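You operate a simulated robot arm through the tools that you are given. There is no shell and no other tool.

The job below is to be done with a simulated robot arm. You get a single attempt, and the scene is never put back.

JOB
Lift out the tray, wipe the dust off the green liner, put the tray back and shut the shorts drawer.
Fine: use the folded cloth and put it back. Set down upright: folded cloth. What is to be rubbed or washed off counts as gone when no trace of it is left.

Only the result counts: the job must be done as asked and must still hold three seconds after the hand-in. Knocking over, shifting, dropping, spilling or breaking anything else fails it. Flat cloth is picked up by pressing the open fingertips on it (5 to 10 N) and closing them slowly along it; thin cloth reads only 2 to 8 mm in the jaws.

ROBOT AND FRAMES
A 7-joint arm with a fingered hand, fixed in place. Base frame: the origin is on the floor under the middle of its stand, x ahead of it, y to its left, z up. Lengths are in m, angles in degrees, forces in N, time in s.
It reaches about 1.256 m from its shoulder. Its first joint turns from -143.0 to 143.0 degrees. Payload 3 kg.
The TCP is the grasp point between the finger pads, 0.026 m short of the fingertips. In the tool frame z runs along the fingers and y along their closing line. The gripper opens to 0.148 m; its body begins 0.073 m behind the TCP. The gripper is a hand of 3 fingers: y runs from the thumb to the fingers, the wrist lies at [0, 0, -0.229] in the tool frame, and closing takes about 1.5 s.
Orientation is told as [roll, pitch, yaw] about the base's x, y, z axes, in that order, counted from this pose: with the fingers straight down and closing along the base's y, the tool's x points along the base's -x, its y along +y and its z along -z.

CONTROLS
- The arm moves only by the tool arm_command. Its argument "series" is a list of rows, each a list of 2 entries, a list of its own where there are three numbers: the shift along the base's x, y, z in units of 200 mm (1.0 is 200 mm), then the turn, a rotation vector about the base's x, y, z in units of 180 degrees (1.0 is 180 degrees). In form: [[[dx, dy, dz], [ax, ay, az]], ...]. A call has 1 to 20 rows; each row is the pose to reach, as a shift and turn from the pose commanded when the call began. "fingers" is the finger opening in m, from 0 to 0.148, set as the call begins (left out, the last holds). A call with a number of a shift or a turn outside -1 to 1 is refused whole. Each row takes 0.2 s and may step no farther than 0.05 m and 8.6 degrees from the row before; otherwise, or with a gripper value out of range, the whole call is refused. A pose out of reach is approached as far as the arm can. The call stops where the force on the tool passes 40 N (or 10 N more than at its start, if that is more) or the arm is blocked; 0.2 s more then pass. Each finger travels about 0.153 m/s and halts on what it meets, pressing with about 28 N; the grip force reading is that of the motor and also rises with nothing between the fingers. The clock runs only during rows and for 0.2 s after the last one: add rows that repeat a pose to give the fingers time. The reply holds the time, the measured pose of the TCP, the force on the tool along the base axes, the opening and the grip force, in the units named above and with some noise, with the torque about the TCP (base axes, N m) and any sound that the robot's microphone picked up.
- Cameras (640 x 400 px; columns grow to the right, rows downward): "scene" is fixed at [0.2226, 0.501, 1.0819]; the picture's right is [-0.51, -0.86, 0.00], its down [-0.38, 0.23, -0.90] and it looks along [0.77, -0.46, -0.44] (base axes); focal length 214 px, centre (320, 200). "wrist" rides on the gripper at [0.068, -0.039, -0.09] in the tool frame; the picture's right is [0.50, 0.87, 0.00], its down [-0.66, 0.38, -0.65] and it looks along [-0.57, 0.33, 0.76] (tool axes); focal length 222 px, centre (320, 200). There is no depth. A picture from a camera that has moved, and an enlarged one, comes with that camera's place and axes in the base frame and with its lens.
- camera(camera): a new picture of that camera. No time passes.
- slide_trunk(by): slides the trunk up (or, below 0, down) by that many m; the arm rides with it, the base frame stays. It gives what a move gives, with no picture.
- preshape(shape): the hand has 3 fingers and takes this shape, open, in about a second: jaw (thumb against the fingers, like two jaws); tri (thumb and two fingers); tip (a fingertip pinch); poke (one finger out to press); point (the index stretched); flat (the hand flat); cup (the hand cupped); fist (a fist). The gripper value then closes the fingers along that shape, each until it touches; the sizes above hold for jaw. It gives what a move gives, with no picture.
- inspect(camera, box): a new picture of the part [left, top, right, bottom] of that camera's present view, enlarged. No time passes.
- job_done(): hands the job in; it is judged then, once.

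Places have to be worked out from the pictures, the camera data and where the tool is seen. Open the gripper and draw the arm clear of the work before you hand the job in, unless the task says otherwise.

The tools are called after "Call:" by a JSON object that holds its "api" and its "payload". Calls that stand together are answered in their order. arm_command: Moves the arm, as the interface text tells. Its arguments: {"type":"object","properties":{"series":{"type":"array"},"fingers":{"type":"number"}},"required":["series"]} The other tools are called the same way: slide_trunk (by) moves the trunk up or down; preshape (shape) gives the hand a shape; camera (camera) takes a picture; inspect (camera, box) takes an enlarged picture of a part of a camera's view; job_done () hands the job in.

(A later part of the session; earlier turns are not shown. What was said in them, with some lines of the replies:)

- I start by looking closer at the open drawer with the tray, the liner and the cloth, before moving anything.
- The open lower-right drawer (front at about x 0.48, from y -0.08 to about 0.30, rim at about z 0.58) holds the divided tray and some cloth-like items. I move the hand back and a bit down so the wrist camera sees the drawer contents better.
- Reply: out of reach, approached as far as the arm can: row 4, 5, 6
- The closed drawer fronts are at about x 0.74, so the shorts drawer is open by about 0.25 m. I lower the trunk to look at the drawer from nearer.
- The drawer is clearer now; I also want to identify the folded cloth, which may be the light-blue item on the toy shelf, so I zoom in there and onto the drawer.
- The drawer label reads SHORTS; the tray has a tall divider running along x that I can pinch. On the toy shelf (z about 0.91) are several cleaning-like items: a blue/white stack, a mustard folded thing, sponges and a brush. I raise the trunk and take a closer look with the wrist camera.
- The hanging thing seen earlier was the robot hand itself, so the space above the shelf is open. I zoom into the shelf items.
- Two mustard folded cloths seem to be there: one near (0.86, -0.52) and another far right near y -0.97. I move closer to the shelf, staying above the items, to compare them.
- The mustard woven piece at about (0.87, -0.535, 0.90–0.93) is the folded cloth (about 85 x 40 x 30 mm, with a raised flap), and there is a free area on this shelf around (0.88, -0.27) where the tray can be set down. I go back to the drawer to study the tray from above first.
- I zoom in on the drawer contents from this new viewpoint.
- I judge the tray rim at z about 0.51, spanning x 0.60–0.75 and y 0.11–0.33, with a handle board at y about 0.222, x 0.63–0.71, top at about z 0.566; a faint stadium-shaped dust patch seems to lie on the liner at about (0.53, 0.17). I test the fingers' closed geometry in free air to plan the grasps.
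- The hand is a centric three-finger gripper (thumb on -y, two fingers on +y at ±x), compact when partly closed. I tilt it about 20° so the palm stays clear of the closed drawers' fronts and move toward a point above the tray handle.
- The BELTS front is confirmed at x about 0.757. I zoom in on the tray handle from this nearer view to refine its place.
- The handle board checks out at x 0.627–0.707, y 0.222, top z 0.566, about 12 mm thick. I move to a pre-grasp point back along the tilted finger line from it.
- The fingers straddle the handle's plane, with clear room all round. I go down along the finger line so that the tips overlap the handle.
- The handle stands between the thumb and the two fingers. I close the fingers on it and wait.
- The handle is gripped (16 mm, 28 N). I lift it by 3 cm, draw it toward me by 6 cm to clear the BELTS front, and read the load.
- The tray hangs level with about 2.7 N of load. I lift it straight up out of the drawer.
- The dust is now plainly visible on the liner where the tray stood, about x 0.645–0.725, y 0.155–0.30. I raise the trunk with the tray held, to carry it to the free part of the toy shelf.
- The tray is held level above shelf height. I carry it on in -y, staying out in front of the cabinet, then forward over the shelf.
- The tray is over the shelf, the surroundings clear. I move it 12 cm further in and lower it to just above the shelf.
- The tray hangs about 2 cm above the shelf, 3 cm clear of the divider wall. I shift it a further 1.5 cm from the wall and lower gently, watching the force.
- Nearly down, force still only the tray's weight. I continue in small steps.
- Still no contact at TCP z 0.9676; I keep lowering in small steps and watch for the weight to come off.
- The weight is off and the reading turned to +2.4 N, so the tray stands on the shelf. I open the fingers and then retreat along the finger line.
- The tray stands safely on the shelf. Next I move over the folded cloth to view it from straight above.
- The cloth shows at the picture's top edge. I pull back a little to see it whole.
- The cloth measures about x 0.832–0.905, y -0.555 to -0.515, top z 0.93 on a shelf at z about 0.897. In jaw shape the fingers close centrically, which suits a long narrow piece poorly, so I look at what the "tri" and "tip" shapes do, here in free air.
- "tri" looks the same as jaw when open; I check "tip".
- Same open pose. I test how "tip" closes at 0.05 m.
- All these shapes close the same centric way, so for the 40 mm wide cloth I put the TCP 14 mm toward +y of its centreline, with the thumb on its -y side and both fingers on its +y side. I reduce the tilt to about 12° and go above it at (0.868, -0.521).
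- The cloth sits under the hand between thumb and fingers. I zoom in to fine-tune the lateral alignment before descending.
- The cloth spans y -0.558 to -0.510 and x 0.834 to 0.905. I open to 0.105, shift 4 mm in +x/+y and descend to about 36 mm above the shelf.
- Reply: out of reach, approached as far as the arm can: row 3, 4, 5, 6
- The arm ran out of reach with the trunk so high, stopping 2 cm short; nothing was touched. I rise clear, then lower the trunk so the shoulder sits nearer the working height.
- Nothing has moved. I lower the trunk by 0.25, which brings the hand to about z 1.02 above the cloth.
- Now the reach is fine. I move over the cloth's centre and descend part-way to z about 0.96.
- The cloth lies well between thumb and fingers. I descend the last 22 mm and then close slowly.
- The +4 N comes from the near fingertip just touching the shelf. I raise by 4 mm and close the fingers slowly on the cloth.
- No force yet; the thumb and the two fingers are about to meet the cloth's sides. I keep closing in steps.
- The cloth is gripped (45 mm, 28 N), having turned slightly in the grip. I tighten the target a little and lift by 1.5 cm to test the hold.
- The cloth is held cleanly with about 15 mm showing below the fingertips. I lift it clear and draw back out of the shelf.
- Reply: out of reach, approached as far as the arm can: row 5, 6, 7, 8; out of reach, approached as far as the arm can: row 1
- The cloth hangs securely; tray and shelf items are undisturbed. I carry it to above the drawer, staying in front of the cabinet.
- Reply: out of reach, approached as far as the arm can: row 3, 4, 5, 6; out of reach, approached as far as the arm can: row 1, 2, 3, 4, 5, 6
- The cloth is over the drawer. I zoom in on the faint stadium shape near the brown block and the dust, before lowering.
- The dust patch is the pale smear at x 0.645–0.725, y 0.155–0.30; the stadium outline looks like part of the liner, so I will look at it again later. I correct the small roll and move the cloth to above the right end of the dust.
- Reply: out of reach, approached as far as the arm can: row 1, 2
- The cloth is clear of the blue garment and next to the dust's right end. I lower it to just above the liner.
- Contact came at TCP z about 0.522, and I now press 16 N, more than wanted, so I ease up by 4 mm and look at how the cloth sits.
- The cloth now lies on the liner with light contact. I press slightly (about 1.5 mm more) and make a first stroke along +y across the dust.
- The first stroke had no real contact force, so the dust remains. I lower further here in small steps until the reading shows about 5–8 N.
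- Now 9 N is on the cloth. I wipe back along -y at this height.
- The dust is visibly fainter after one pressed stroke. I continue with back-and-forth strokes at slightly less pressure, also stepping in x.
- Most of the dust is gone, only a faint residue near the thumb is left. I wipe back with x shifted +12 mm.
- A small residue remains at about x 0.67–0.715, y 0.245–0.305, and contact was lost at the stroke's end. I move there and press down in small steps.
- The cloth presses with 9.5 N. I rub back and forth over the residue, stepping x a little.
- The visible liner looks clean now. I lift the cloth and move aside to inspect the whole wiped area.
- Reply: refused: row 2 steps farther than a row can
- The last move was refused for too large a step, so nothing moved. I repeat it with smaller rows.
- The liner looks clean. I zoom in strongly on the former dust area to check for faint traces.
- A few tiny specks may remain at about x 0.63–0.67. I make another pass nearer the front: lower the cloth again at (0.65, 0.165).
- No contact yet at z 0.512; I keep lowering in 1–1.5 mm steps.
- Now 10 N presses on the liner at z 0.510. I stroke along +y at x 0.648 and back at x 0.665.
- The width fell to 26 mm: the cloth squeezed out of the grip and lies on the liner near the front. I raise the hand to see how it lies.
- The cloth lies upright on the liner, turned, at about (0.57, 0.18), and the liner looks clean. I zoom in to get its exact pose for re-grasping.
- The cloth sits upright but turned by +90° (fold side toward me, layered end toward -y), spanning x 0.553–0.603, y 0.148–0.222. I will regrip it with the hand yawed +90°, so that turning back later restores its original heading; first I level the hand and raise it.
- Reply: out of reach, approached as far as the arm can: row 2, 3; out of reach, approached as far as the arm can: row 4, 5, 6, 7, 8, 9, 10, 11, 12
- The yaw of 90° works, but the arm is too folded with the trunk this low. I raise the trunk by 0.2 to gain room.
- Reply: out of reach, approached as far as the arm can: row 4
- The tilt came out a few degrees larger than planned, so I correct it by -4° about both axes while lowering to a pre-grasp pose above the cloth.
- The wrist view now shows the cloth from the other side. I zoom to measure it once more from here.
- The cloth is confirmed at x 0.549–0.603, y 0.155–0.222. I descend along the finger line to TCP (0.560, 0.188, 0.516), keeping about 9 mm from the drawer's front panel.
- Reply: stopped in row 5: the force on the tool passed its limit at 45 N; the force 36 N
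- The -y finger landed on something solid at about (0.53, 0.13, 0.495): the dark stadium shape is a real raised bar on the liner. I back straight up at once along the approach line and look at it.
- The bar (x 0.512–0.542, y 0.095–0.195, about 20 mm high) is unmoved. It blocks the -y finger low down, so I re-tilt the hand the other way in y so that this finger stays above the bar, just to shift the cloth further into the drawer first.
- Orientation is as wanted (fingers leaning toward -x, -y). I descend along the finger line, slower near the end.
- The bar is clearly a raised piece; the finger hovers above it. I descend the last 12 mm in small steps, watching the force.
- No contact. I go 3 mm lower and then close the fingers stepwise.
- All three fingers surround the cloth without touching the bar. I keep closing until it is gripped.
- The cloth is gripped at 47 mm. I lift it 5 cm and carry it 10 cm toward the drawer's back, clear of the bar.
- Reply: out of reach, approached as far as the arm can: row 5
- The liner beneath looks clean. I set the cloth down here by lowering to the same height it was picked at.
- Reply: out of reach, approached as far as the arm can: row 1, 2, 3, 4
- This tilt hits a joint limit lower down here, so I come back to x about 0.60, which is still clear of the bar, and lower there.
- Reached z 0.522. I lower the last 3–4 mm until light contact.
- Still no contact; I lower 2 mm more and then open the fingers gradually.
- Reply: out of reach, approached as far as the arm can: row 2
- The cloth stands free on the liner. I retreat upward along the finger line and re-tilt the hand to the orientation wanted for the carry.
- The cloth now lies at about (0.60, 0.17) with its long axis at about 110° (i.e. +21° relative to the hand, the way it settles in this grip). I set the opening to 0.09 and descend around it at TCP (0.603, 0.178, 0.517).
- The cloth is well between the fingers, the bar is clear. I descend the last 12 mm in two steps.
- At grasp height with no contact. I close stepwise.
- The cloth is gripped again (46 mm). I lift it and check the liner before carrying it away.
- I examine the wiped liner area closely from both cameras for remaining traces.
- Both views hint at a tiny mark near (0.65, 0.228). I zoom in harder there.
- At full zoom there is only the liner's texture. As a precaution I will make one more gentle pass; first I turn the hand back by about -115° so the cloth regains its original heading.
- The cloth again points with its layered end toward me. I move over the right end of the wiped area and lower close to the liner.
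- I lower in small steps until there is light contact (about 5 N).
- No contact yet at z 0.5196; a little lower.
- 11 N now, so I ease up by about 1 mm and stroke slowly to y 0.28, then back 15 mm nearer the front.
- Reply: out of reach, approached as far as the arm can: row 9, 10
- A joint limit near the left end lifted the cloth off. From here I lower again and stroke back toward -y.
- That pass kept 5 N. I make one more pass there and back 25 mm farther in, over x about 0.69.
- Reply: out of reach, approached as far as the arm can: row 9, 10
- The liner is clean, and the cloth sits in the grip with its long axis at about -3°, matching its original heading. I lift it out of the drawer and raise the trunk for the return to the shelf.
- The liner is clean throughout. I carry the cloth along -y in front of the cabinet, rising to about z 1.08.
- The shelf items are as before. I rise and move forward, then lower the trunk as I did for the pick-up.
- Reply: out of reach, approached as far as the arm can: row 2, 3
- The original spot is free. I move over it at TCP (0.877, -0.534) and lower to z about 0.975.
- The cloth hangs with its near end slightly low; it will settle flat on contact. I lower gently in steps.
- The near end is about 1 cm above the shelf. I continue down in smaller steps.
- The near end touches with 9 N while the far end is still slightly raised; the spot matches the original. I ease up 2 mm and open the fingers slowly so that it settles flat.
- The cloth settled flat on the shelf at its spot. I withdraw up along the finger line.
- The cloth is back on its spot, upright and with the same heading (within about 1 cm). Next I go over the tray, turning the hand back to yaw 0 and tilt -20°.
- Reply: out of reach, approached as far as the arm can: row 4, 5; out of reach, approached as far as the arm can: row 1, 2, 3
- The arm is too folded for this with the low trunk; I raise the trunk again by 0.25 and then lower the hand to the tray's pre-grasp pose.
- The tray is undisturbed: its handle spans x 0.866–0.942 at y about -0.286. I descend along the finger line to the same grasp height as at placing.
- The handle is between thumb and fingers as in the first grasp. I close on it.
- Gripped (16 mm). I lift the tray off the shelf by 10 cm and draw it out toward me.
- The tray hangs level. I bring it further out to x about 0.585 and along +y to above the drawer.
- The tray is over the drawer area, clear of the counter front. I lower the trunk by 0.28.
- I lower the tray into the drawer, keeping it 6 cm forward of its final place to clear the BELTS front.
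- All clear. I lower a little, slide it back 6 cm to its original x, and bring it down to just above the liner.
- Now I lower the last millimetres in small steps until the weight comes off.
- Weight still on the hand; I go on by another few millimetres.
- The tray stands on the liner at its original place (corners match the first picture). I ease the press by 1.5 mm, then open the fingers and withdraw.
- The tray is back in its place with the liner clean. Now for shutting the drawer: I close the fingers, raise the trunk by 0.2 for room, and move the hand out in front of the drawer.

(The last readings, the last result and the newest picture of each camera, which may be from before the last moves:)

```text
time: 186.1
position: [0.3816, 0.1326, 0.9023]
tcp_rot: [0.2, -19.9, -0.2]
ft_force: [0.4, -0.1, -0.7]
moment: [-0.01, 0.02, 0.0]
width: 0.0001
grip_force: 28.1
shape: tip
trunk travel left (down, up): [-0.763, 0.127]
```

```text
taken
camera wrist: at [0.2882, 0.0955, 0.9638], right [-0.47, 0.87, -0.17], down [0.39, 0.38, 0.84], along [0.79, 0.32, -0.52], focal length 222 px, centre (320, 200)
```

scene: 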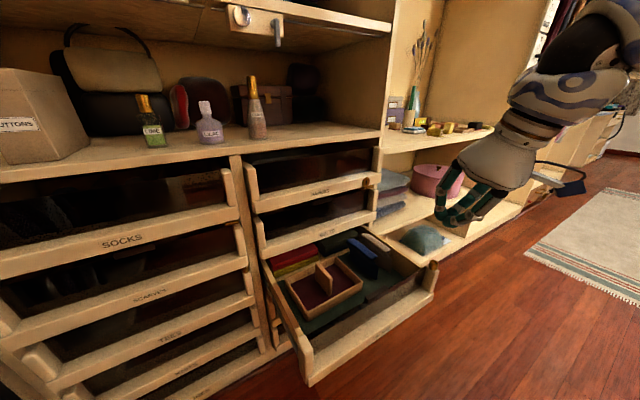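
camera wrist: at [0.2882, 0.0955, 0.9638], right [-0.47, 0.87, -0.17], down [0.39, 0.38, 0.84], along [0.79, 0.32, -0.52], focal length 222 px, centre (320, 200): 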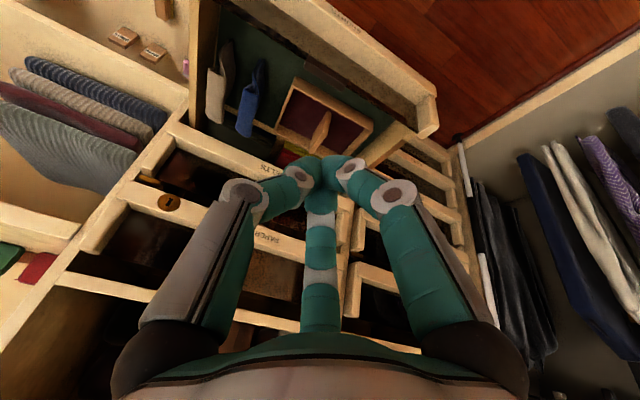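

The hand is in front of the drawer. I zoom in to judge the front panel's outer face and height before lowering.

Call:
{"api": "inspect", "payload": {"camera": "wrist", "box": [190, 0, 450, 160]}}

Call:
{"api": "inspect", "payload": {"camera": "scene", "box": [260, 220, 450, 400]}}

```text
2.46 times, centred on (320, 80) of wrist
camera zoom: at [0.2882, 0.0955, 0.9638], right [-0.47, 0.87, -0.17], down [0.39, 0.38, 0.84], along [0.79, 0.32, -0.52], focal length 547 px, centre (320, 495)
```

zoom: 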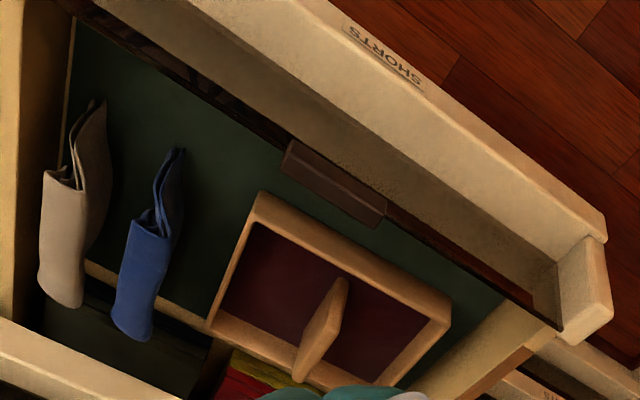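

```text
2.22 times, centred on (355, 310) of scene
camera zoom: at [0.2226, 0.501, 1.0819], right [-0.51, -0.86, 0.0], down [-0.38, 0.23, -0.9], along [0.77, -0.46, -0.44], focal length 477 px, centre (242, -44)
```

zoom: 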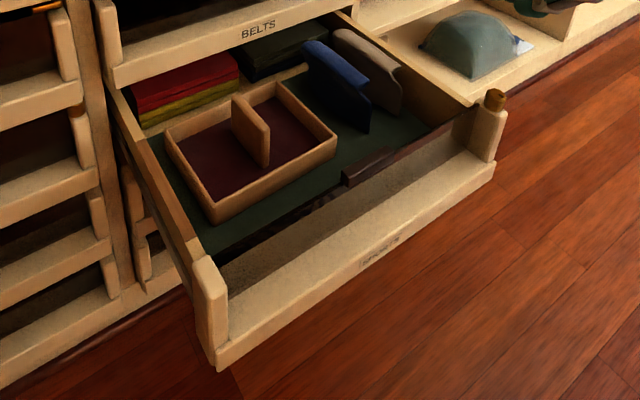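

The drawer front is a low sill with a smoked pane behind it and end posts. I zoom in on the sill face near the label to choose the push height.

Call:
{"api": "inspect", "payload": {"camera": "scene", "box": [340, 270, 460, 350]}}

Call:
{"api": "inspect", "payload": {"camera": "scene", "box": [290, 310, 370, 390]}}

Call:
{"api": "inspect", "payload": {"camera": "wrist", "box": [300, 0, 460, 110]}}

```text
5.00 times, centred on (400, 310) of scene
camera zoom: at [0.2226, 0.501, 1.0819], right [-0.51, -0.86, 0.0], down [-0.38, 0.23, -0.9], along [0.77, -0.46, -0.44], focal length 1072 px, centre (-80, -350)
```

zoom: 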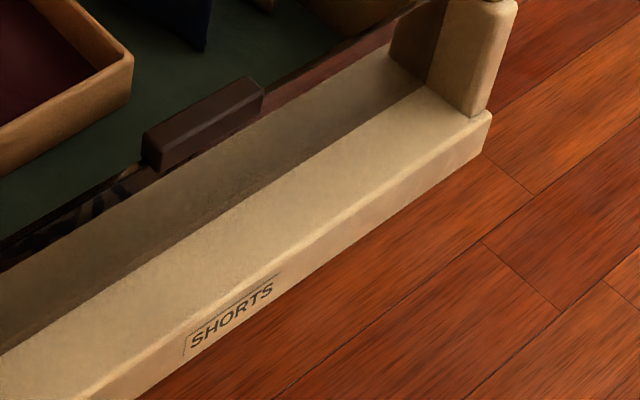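

```text
5.00 times, centred on (330, 350) of scene
camera zoom: at [0.2226, 0.501, 1.0819], right [-0.51, -0.86, 0.0], down [-0.38, 0.23, -0.9], along [0.77, -0.46, -0.44], focal length 1072 px, centre (270, -550)
```

zoom: 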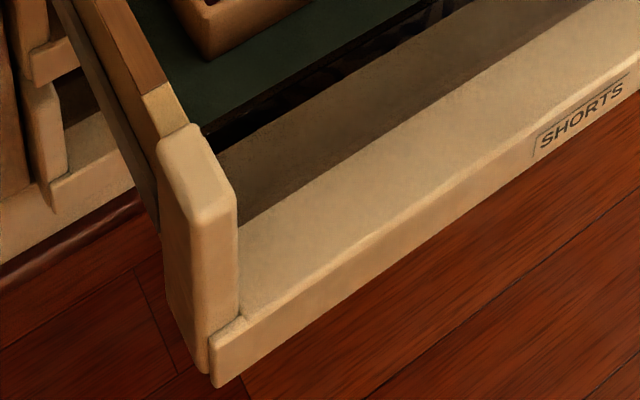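

```text
3.64 times, centred on (380, 55) of wrist
camera zoom: at [0.2882, 0.0955, 0.9638], right [-0.47, 0.87, -0.17], down [0.39, 0.38, 0.84], along [0.79, 0.32, -0.52], focal length 808 px, centre (102, 727)
```

zoom: 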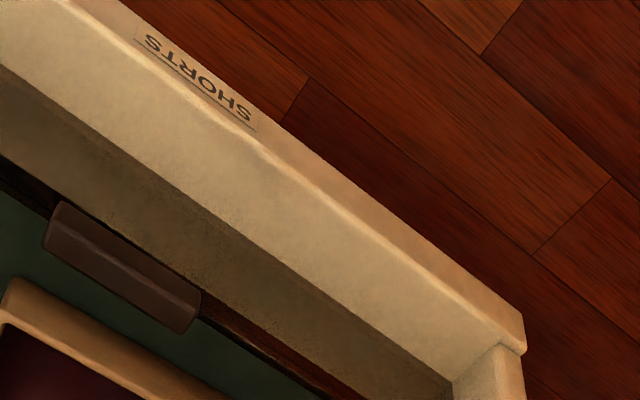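

The sill face (label at about x 0.466, y 0.142, z 0.45) is the part to push, in the middle. I tilt the closed fingers 40° forward so the tips lead, and lower the hand in front of the drawer.

Call:
{"api": "arm_command", "payload": {"series": [[[0.0, 0.01, -0.15], [0, -0.028, 0]], [[0.0, 0.02, -0.3], [0, -0.056, 0]], [[0.0, 0.03, -0.45], [0, -0.084, 0]], [[0.0, 0.035, -0.6], [0, -0.111, 0]], [[0.0, 0.035, -0.8], [0, -0.111, 0]], [[0.0, 0.035, -1.0], [0, -0.111, 0]]]}}

Call:
{"api": "camera", "payload": {"camera": "scene"}}

Call:
{"api": "camera", "payload": {"camera": "wrist"}}

```text
time: 187.5
position: [0.3809, 0.1402, 0.7]
tcp_rot: [0.2, -39.9, -0.3]
ft_force: [0.4, -0.3, 0.1]
moment: [0.06, 0.02, 0.04]
width: 0.0
grip_force: 28.1
shape: tip
trunk travel left (down, up): [-0.763, 0.127]
```

```text
taken
```

scene: 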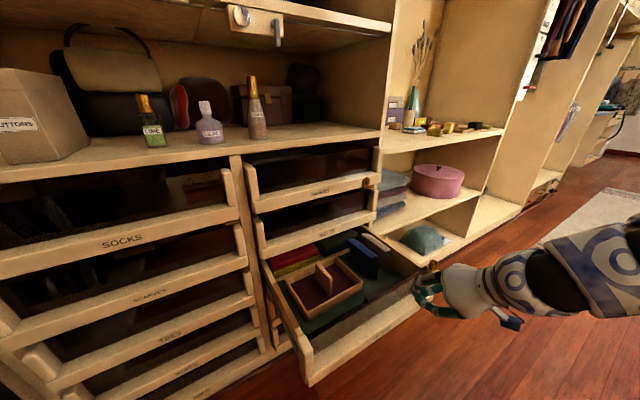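

```text
taken
camera wrist: at [0.2728, 0.1016, 0.7262], right [-0.38, 0.87, -0.32], down [0.08, 0.38, 0.92], along [0.92, 0.33, -0.22], focal length 222 px, centre (320, 200)
```

wrist: 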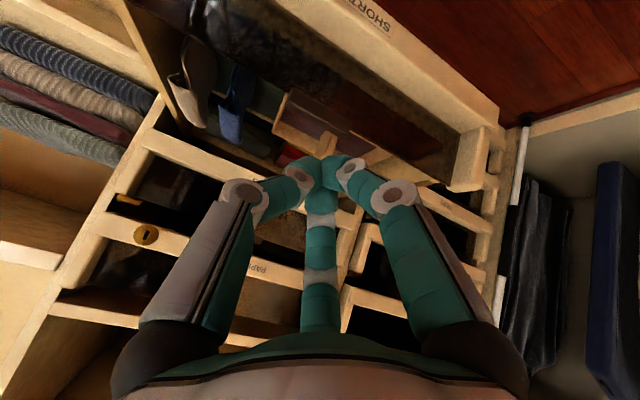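

Clear space below. I lower the trunk by 0.2 to bring the fingertips to sill height.

Call:
{"api": "slide_trunk", "payload": {"by": -0.2}}

Call:
{"api": "arm_command", "payload": {"series": [[[0.0, 0.0, -0.05], [0, 0, 0]], [[0.0, 0.0, -0.12], [0, 0, 0]]]}}

Call:
{"api": "camera", "payload": {"camera": "scene"}}

Call:
{"api": "camera", "payload": {"camera": "wrist"}}

```text
time: 189.7
position: [0.3818, 0.1401, 0.5002]
tcp_rot: [0.1, -40.0, -0.3]
ft_force: [0.1, 0.8, -0.1]
moment: [0.01, 0.01, 0.0]
width: 0.0001
grip_force: 28.0
shape: tip
trunk travel left (down, up): [-0.563, 0.327]
```

```text
time: 190.3
position: [0.3812, 0.1408, 0.4774]
tcp_rot: [0.2, -39.8, -0.5]
ft_force: [-1.0, -0.4, 0.0]
moment: [0.02, 0.0, 0.0]
width: 0.0
grip_force: 27.9
shape: tip
trunk travel left (down, up): [-0.563, 0.327]
```

```text
taken
```

scene: 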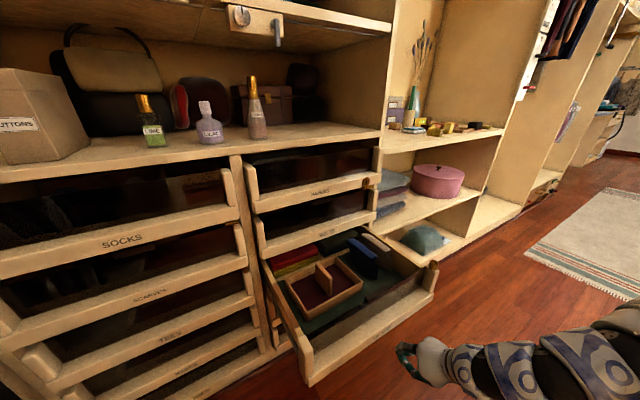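

```text
taken
camera wrist: at [0.2727, 0.103, 0.5028], right [-0.38, 0.87, -0.32], down [0.08, 0.38, 0.92], along [0.92, 0.32, -0.22], focal length 222 px, centre (320, 200)
```

wrist: 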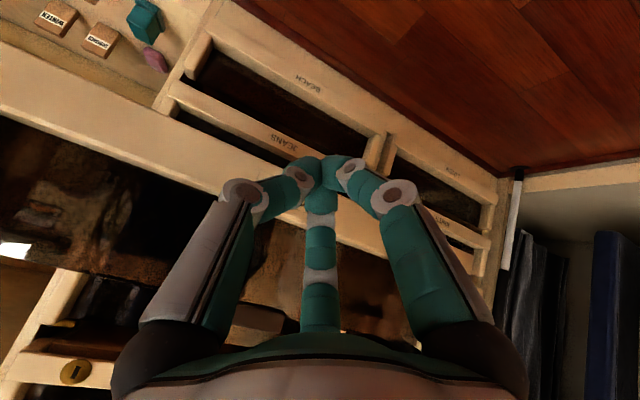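

The fingertips are in front of the sill. I zoom in to check they are aimed at the SHORTS sill and not above or below it.

Call:
{"api": "inspect", "payload": {"camera": "wrist", "box": [200, 90, 440, 260]}}

Call:
{"api": "inspect", "payload": {"camera": "scene", "box": [330, 260, 490, 400]}}

```text
2.35 times, centred on (320, 175) of wrist
camera zoom: at [0.2727, 0.103, 0.5028], right [-0.38, 0.87, -0.32], down [0.08, 0.38, 0.92], along [0.92, 0.32, -0.22], focal length 523 px, centre (320, 259)
```

zoom: 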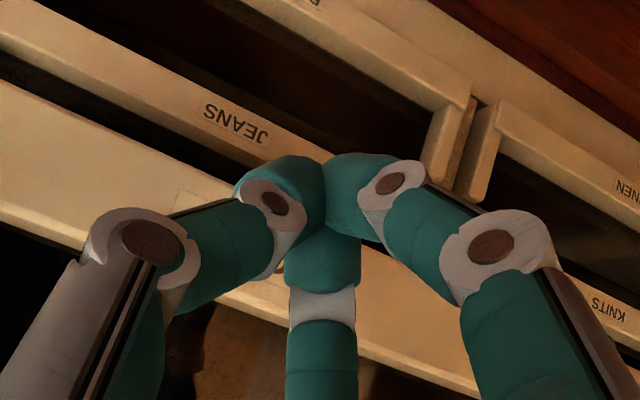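

```text
2.86 times, centred on (410, 330) of scene
camera zoom: at [0.2226, 0.501, 1.0819], right [-0.51, -0.86, 0.0], down [-0.38, 0.23, -0.9], along [0.77, -0.46, -0.44], focal length 613 px, centre (63, -171)
```

zoom: 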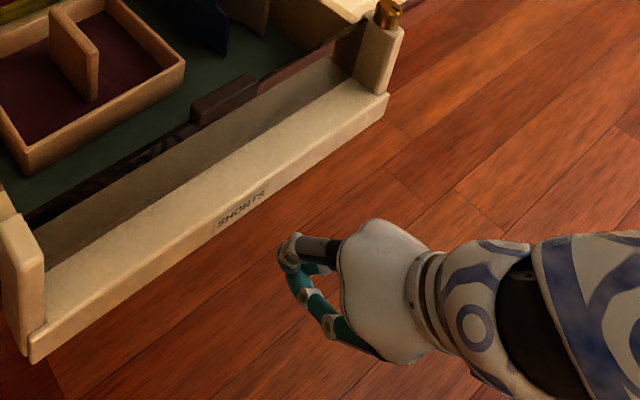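

The fingertips are level with the sill face (z 0.445–0.485). I raise by 5 mm and start pushing gently in +x.

Call:
{"api": "arm_command", "payload": {"series": [[[0.1, 0.0, 0.025], [0, 0, 0]], [[0.2, 0.0, 0.025], [0, 0, 0]], [[0.26, 0.0, 0.025], [0, 0, 0]], [[0.32, 0.0, 0.025], [0, 0, 0]], [[0.38, 0.0, 0.025], [0, 0, 0]], [[0.44, 0.0, 0.025], [0, 0, 0]]]}}

Call:
{"api": "inspect", "payload": {"camera": "scene", "box": [260, 200, 460, 400]}}

```text
time: 191.7
position: [0.4689, 0.1389, 0.4817]
tcp_rot: [0.2, -40.1, -0.4]
ft_force: [0.8, -1.5, -0.8]
moment: [0.0, -0.02, 0.03]
width: 0.0002
grip_force: 28.3
shape: tip
trunk travel left (down, up): [-0.563, 0.327]
```

```text
2.00 times, centred on (360, 300) of scene
camera zoom: at [0.2226, 0.501, 1.0819], right [-0.51, -0.86, 0.0], down [-0.38, 0.23, -0.9], along [0.77, -0.46, -0.44], focal length 429 px, centre (240, 0)
```

zoom: 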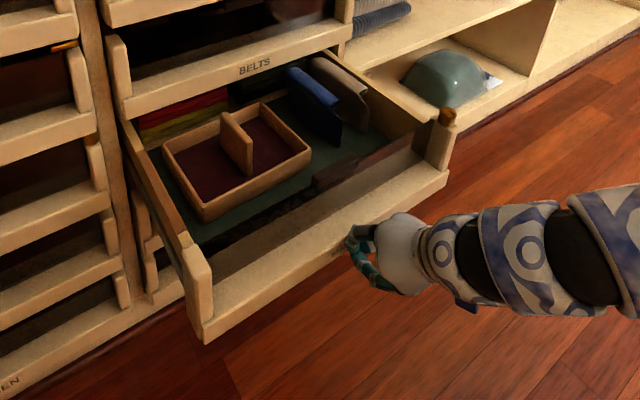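

The drawer slides easily (under 2 N). I keep pushing in steps.

Call:
{"api": "arm_command", "payload": {"series": [[[0.08, 0.0, 0.0], [0, 0, 0]], [[0.16, 0.0, 0.0], [0, 0, 0]], [[0.24, 0.0, 0.0], [0, 0, 0]], [[0.32, 0.0, 0.0], [0, 0, 0]], [[0.4, 0.0, 0.0], [0, 0, 0]], [[0.48, 0.0, 0.0], [0, 0, 0]]]}}

Call:
{"api": "inspect", "payload": {"camera": "scene", "box": [260, 200, 460, 400]}}

Call:
{"api": "camera", "payload": {"camera": "wrist"}}

```text
time: 193.1
position: [0.566, 0.1405, 0.4811]
tcp_rot: [-0.1, -39.8, -0.2]
ft_force: [-0.6, -0.1, -0.1]
moment: [-0.05, -0.01, -0.02]
width: 0.0001
grip_force: 27.8
shape: tip
trunk travel left (down, up): [-0.563, 0.327]
```

```text
2.00 times, centred on (360, 300) of scene
camera zoom: at [0.2226, 0.501, 1.0819], right [-0.51, -0.86, 0.0], down [-0.38, 0.23, -0.9], along [0.77, -0.46, -0.44], focal length 429 px, centre (240, 0)
```

zoom: 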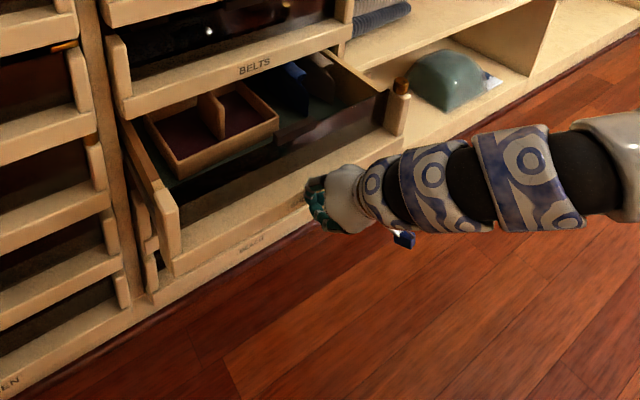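

```text
taken
camera wrist: at [0.4572, 0.1018, 0.5076], right [-0.38, 0.87, -0.32], down [0.09, 0.38, 0.92], along [0.92, 0.32, -0.22], focal length 222 px, centre (320, 200)
```

wrist: 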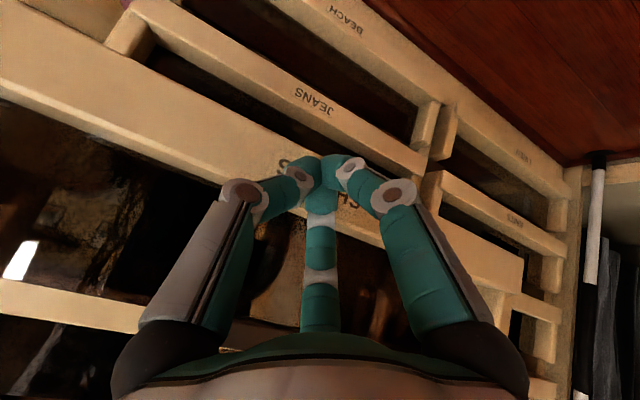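

The tray slides in under the BELTS drawer without trouble. I push on another 10 cm.

Call:
{"api": "arm_command", "payload": {"series": [[[0.08, 0.0, 0.0], [0, 0, 0]], [[0.16, 0.0, 0.0], [0, 0, 0]], [[0.24, 0.0, 0.0], [0, 0, 0]], [[0.32, 0.0, 0.0], [0, 0, 0]], [[0.4, 0.0, 0.0], [0, 0, 0]], [[0.48, 0.0, 0.0], [0, 0, 0]], [[0.55, 0.0, 0.0], [0, 0, 0]]]}}

Call:
{"api": "inspect", "payload": {"camera": "scene", "box": [260, 180, 460, 340]}}

Call:
{"api": "camera", "payload": {"camera": "wrist"}}

```text
time: 194.7
position: [0.6765, 0.1375, 0.4807]
tcp_rot: [0.1, -39.9, -0.3]
ft_force: [0.3, 0.4, 0.2]
moment: [0.02, 0.0, -0.01]
width: 0.0002
grip_force: 28.7
shape: tip
trunk travel left (down, up): [-0.563, 0.327]
```

```text
2.50 times, centred on (360, 260) of scene
camera zoom: at [0.2226, 0.501, 1.0819], right [-0.51, -0.86, 0.0], down [-0.38, 0.23, -0.9], along [0.77, -0.46, -0.44], focal length 536 px, centre (220, 50)
```

zoom: 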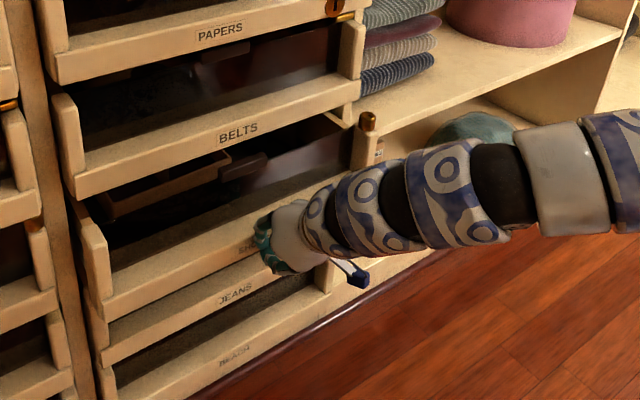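

```text
taken
camera wrist: at [0.5677, 0.0994, 0.5073], right [-0.38, 0.87, -0.32], down [0.08, 0.38, 0.92], along [0.92, 0.32, -0.22], focal length 222 px, centre (320, 200)
```

wrist: 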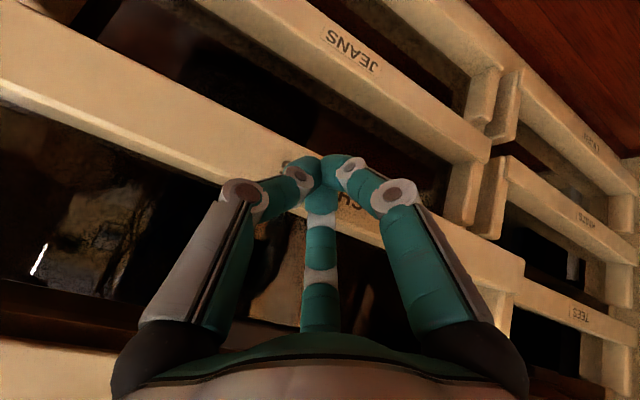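

The sill is about 5 cm from flush. I push on slowly, watching the force and sound.

Call:
{"api": "arm_command", "payload": {"series": [[[0.05, 0.0, 0.0], [0, 0, 0]], [[0.1, 0.0, 0.0], [0, 0, 0]], [[0.15, 0.0, 0.0], [0, 0, 0]], [[0.2, 0.0, 0.0], [0, 0, 0]]]}}

Call:
{"api": "inspect", "payload": {"camera": "scene", "box": [260, 180, 460, 340]}}

```text
time: 195.7
position: [0.7164, 0.1388, 0.4835]
tcp_rot: [0.1, -40.0, -0.3]
ft_force: [0.2, -0.2, -0.2]
moment: [0.03, 0.01, 0.02]
width: 0.0
grip_force: 28.5
shape: tip
trunk travel left (down, up): [-0.563, 0.327]
```

```text
2.50 times, centred on (360, 260) of scene
camera zoom: at [0.2226, 0.501, 1.0819], right [-0.51, -0.86, 0.0], down [-0.38, 0.23, -0.9], along [0.77, -0.46, -0.44], focal length 536 px, centre (220, 50)
```

zoom: 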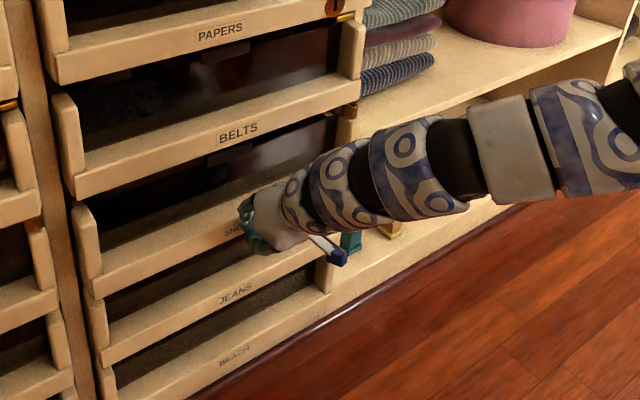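

No resistance so far. I push the last stretch in 6 mm rows.

Call:
{"api": "arm_command", "payload": {"series": [[[0.03, 0.0, 0.0], [0, 0, 0]], [[0.06, 0.0, 0.0], [0, 0, 0]], [[0.09, 0.0, 0.0], [0, 0, 0]]]}}

Call:
{"api": "inspect", "payload": {"camera": "scene", "box": [260, 180, 400, 340]}}

Call:
{"api": "camera", "payload": {"camera": "wrist"}}

```text
time: 196.5
position: [0.7349, 0.1389, 0.4836]
tcp_rot: [0.2, -39.9, -0.3]
ft_force: [0.3, -0.9, -0.8]
moment: [0.0, 0.07, 0.02]
width: 0.0001
grip_force: 27.8
shape: tip
trunk travel left (down, up): [-0.563, 0.327]
```

```text
2.50 times, centred on (330, 260) of scene
camera zoom: at [0.2226, 0.501, 1.0819], right [-0.51, -0.86, 0.0], down [-0.38, 0.23, -0.9], along [0.77, -0.46, -0.44], focal length 536 px, centre (295, 50)
```

zoom: 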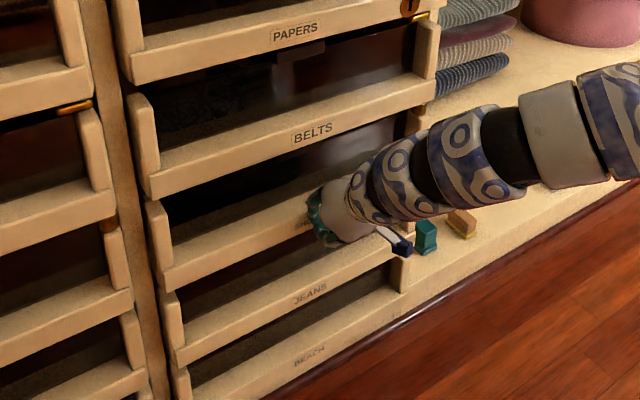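

```text
taken
camera wrist: at [0.6259, 0.1012, 0.509], right [-0.38, 0.87, -0.32], down [0.08, 0.38, 0.92], along [0.92, 0.32, -0.22], focal length 222 px, centre (320, 200)
```

wrist: 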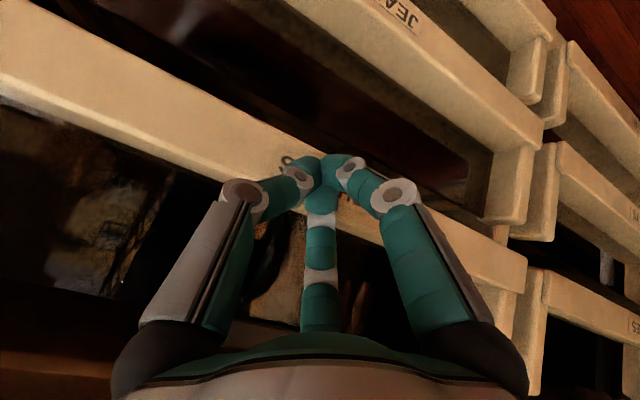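

Nearly flush with the BELTS and JEANS sills, still with no stop felt. I continue in 4 mm rows until resistance is felt.

Call:
{"api": "arm_command", "payload": {"series": [[[0.02, 0.0, 0.0], [0, 0, 0]], [[0.04, 0.0, 0.0], [0, 0, 0]]]}}

Call:
{"api": "inspect", "payload": {"camera": "scene", "box": [260, 180, 400, 340]}}

```text
time: 197.1
position: [0.737, 0.1385, 0.4817]
tcp_rot: [0.1, -39.6, -0.3]
ft_force: [-30.6, -1.8, 6.1]
moment: [0.02, 0.22, -0.01]
width: 0.0
grip_force: 27.5
shape: tip
trunk travel left (down, up): [-0.563, 0.327]
```

```text
2.50 times, centred on (330, 260) of scene
camera zoom: at [0.2226, 0.501, 1.0819], right [-0.51, -0.86, 0.0], down [-0.38, 0.23, -0.9], along [0.77, -0.46, -0.44], focal length 536 px, centre (295, 50)
```

zoom: 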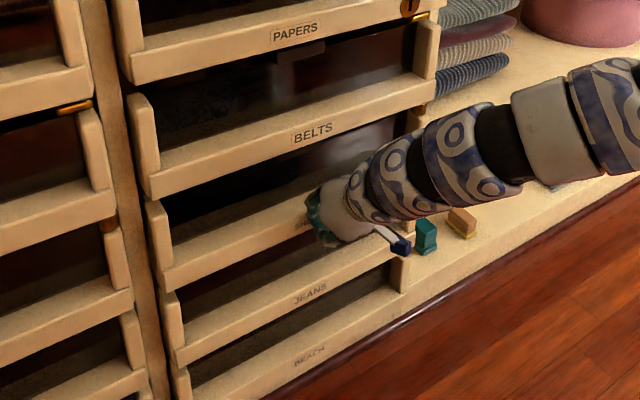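

A firm stop at about -30 N: the drawer is at its end. I back the hand off and check that it is flush and stays put.

Call:
{"api": "arm_command", "payload": {"series": [[[-0.03, 0.0, 0.0], [0, 0, 0]], [[-0.12, 0.0, 0.0], [0, 0, 0]], [[-0.3, 0.0, 0.0], [0, 0, 0]], [[-0.5, 0.0, 0.0], [0, 0, 0]], [[-0.7, 0.0, 0.0], [0, 0, 0]]]}}

Call:
{"api": "camera", "payload": {"camera": "wrist"}}

Call:
{"api": "inspect", "payload": {"camera": "scene", "box": [260, 180, 400, 340]}}

```text
time: 198.3
position: [0.6005, 0.1391, 0.4839]
tcp_rot: [0.3, -39.9, -0.4]
ft_force: [0.1, -0.4, -0.6]
moment: [-0.01, 0.02, -0.01]
width: 0.0
grip_force: 28.5
shape: tip
trunk travel left (down, up): [-0.563, 0.327]
```

```text
taken
camera wrist: at [0.4923, 0.1019, 0.5106], right [-0.38, 0.87, -0.32], down [0.08, 0.37, 0.92], along [0.92, 0.32, -0.22], focal length 222 px, centre (320, 200)
```

wrist: 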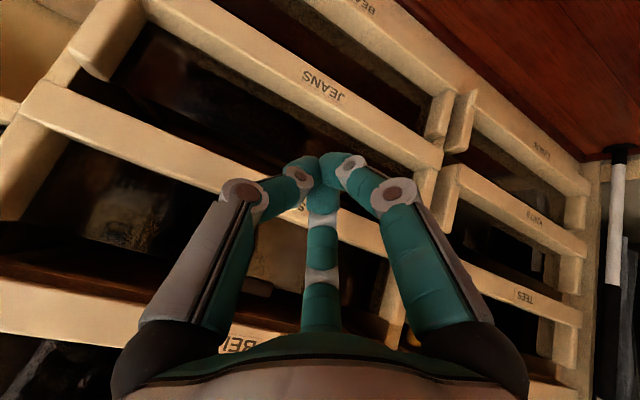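

```text
2.50 times, centred on (330, 260) of scene
camera zoom: at [0.2226, 0.501, 1.0819], right [-0.51, -0.86, 0.0], down [-0.38, 0.23, -0.9], along [0.77, -0.46, -0.44], focal length 536 px, centre (295, 50)
```

zoom: 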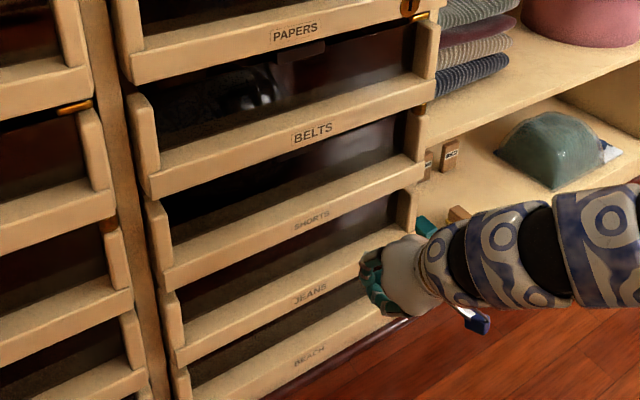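

SHORTS is flush with its neighbours (labels BELTS, SHORTS, JEANS, BEACH in line). I draw the arm back, open the fingers and raise it clear, then check everything once more.

Call:
{"api": "arm_command", "payload": {"series": [[[-0.2, 0.0, 0.0], [0, 0, 0]], [[-0.4, 0.0, 0.05], [0, 0, 0]], [[-0.6, 0.0, 0.1], [0, 0, 0]], [[-0.8, 0.0, 0.2], [0, 0.03, 0]], [[-0.9, 0.0, 0.35], [0, 0.06, 0]], [[-0.9, 0.0, 0.5], [0, 0.09, 0]]], "fingers": 0.12}}

Call:
{"api": "camera", "payload": {"camera": "scene"}}

Call:
{"api": "inspect", "payload": {"camera": "scene", "box": [380, 90, 510, 171]}}

Call:
{"api": "inspect", "payload": {"camera": "scene", "box": [230, 150, 430, 350]}}

```text
time: 199.7
position: [0.4238, 0.1399, 0.5836]
tcp_rot: [0.1, -23.7, -0.1]
ft_force: [0.3, 0.1, -0.4]
moment: [0.02, 0.01, -0.02]
width: 0.1199
grip_force: 0.0
shape: tip
trunk travel left (down, up): [-0.563, 0.327]
```

```text
taken
```

scene: 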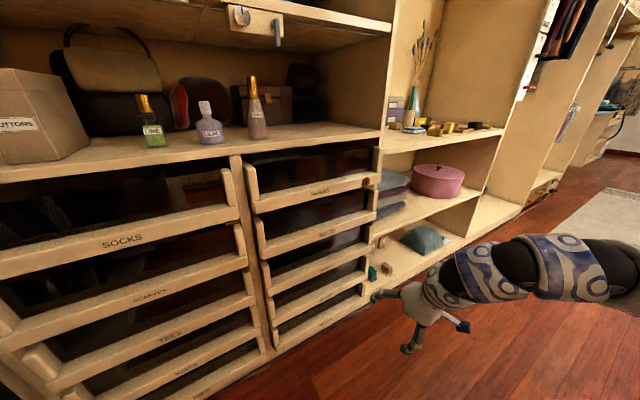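

```text
4.92 times, centred on (445, 130) of scene
camera zoom: at [0.2226, 0.501, 1.0819], right [-0.51, -0.86, 0.0], down [-0.38, 0.23, -0.9], along [0.77, -0.46, -0.44], focal length 1056 px, centre (-295, 542)
```

zoom: 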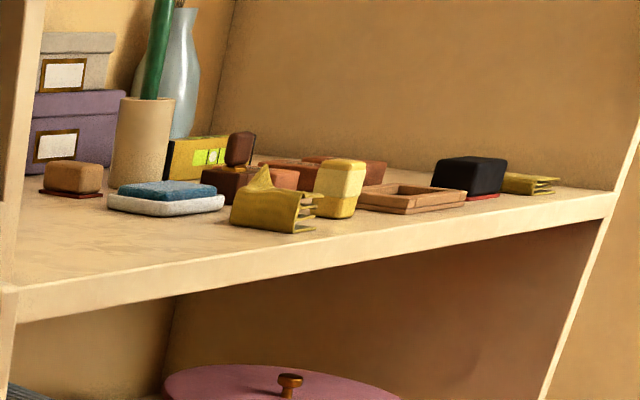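

```text
2.00 times, centred on (330, 250) of scene
camera zoom: at [0.2226, 0.501, 1.0819], right [-0.51, -0.86, 0.0], down [-0.38, 0.23, -0.9], along [0.77, -0.46, -0.44], focal length 429 px, centre (300, 100)
```

zoom: 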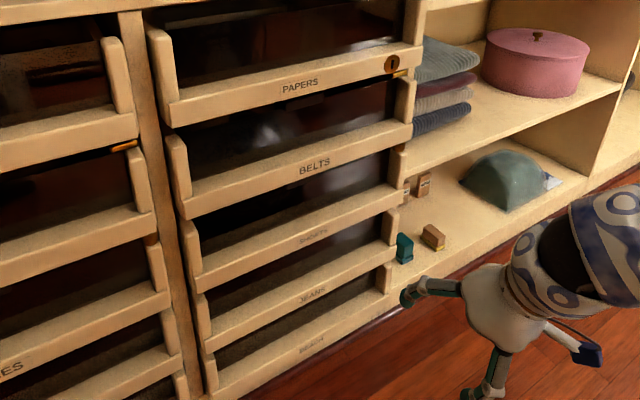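

All is in order: the drawer is shut, the cloth sits upright at its place, and the other items are unchanged. I raise the arm well clear of the work.

Call:
{"api": "slide_trunk", "payload": {"by": 0.3}}

Call:
{"api": "arm_command", "payload": {"series": [[[0.0, -0.1, 0.1], [0, 0.03, 0]], [[0.0, -0.2, 0.2], [0, 0.06, 0]], [[0.0, -0.3, 0.3], [0, 0.09, 0]]], "fingers": 0.148}}

Call:
{"api": "camera", "payload": {"camera": "scene"}}

Call:
{"api": "camera", "payload": {"camera": "wrist"}}

```text
time: 202.7
position: [0.4223, 0.1402, 0.8828]
tcp_rot: [0.1, -23.7, -0.2]
ft_force: [-0.3, -0.4, -0.4]
moment: [-0.03, 0.0, -0.01]
width: 0.1198
grip_force: 0.1
shape: tip
trunk travel left (down, up): [-0.863, 0.027]
```

```text
time: 203.5
position: [0.4235, 0.0792, 0.9413]
tcp_rot: [0.1, -7.4, -0.2]
ft_force: [-0.4, -0.3, 0.5]
moment: [-0.01, -0.03, -0.03]
width: 0.148
grip_force: 0.0
shape: tip
trunk travel left (down, up): [-0.863, 0.027]
```

```text
taken
```

scene: 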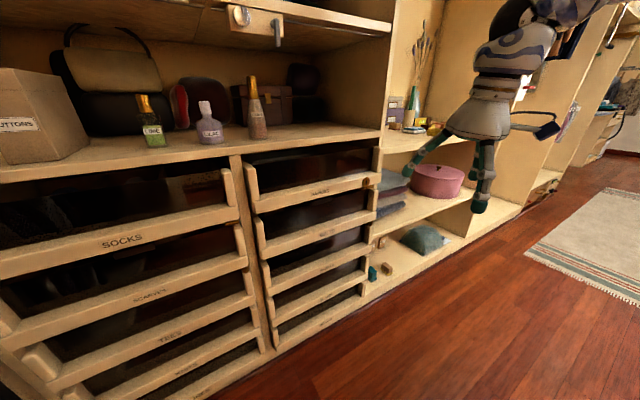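

```text
taken
camera wrist: at [0.345, 0.0413, 1.022], right [-0.49, 0.87, -0.06], down [0.57, 0.38, 0.73], along [0.66, 0.33, -0.68], focal length 222 px, centre (320, 200)
```

wrist: 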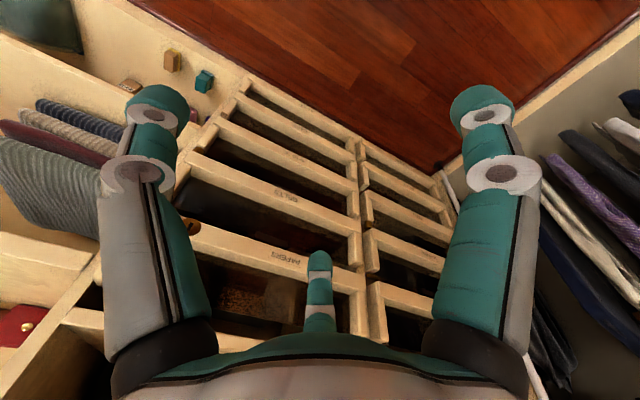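

From above, all the drawer fronts are flush; the tray is back, the cloth is back upright, the gripper is open and the arm is clear. I hand the job in.

Call:
{"api": "job_done", "payload": {}}

```text
The job is handed in.
```

I wiped the dust off the green liner, put the tray back, and shut the shorts drawer flush with its neighbours. I saw no dust left on the liner in either camera, even zoomed in. The job has been handed in, but I don't have the verdict.

- **Folded cloth:** it is back upright on the toy shelf, facing the same way as before and within about 1 cm of where it was. It slipped out of the grip once while wiping and stayed upright on the liner. I picked it up again, so it never fell out of the drawer.
- **Contact in the drawer:** while re-gripping the cloth, one finger pressed on a low dark bar on the liner near the drawer front, with about 45 N. The bar looked unmoved afterwards.
- **Everything else:** nothing else looked moved in the last pictures. The gripper is open and the arm is clear of the work.
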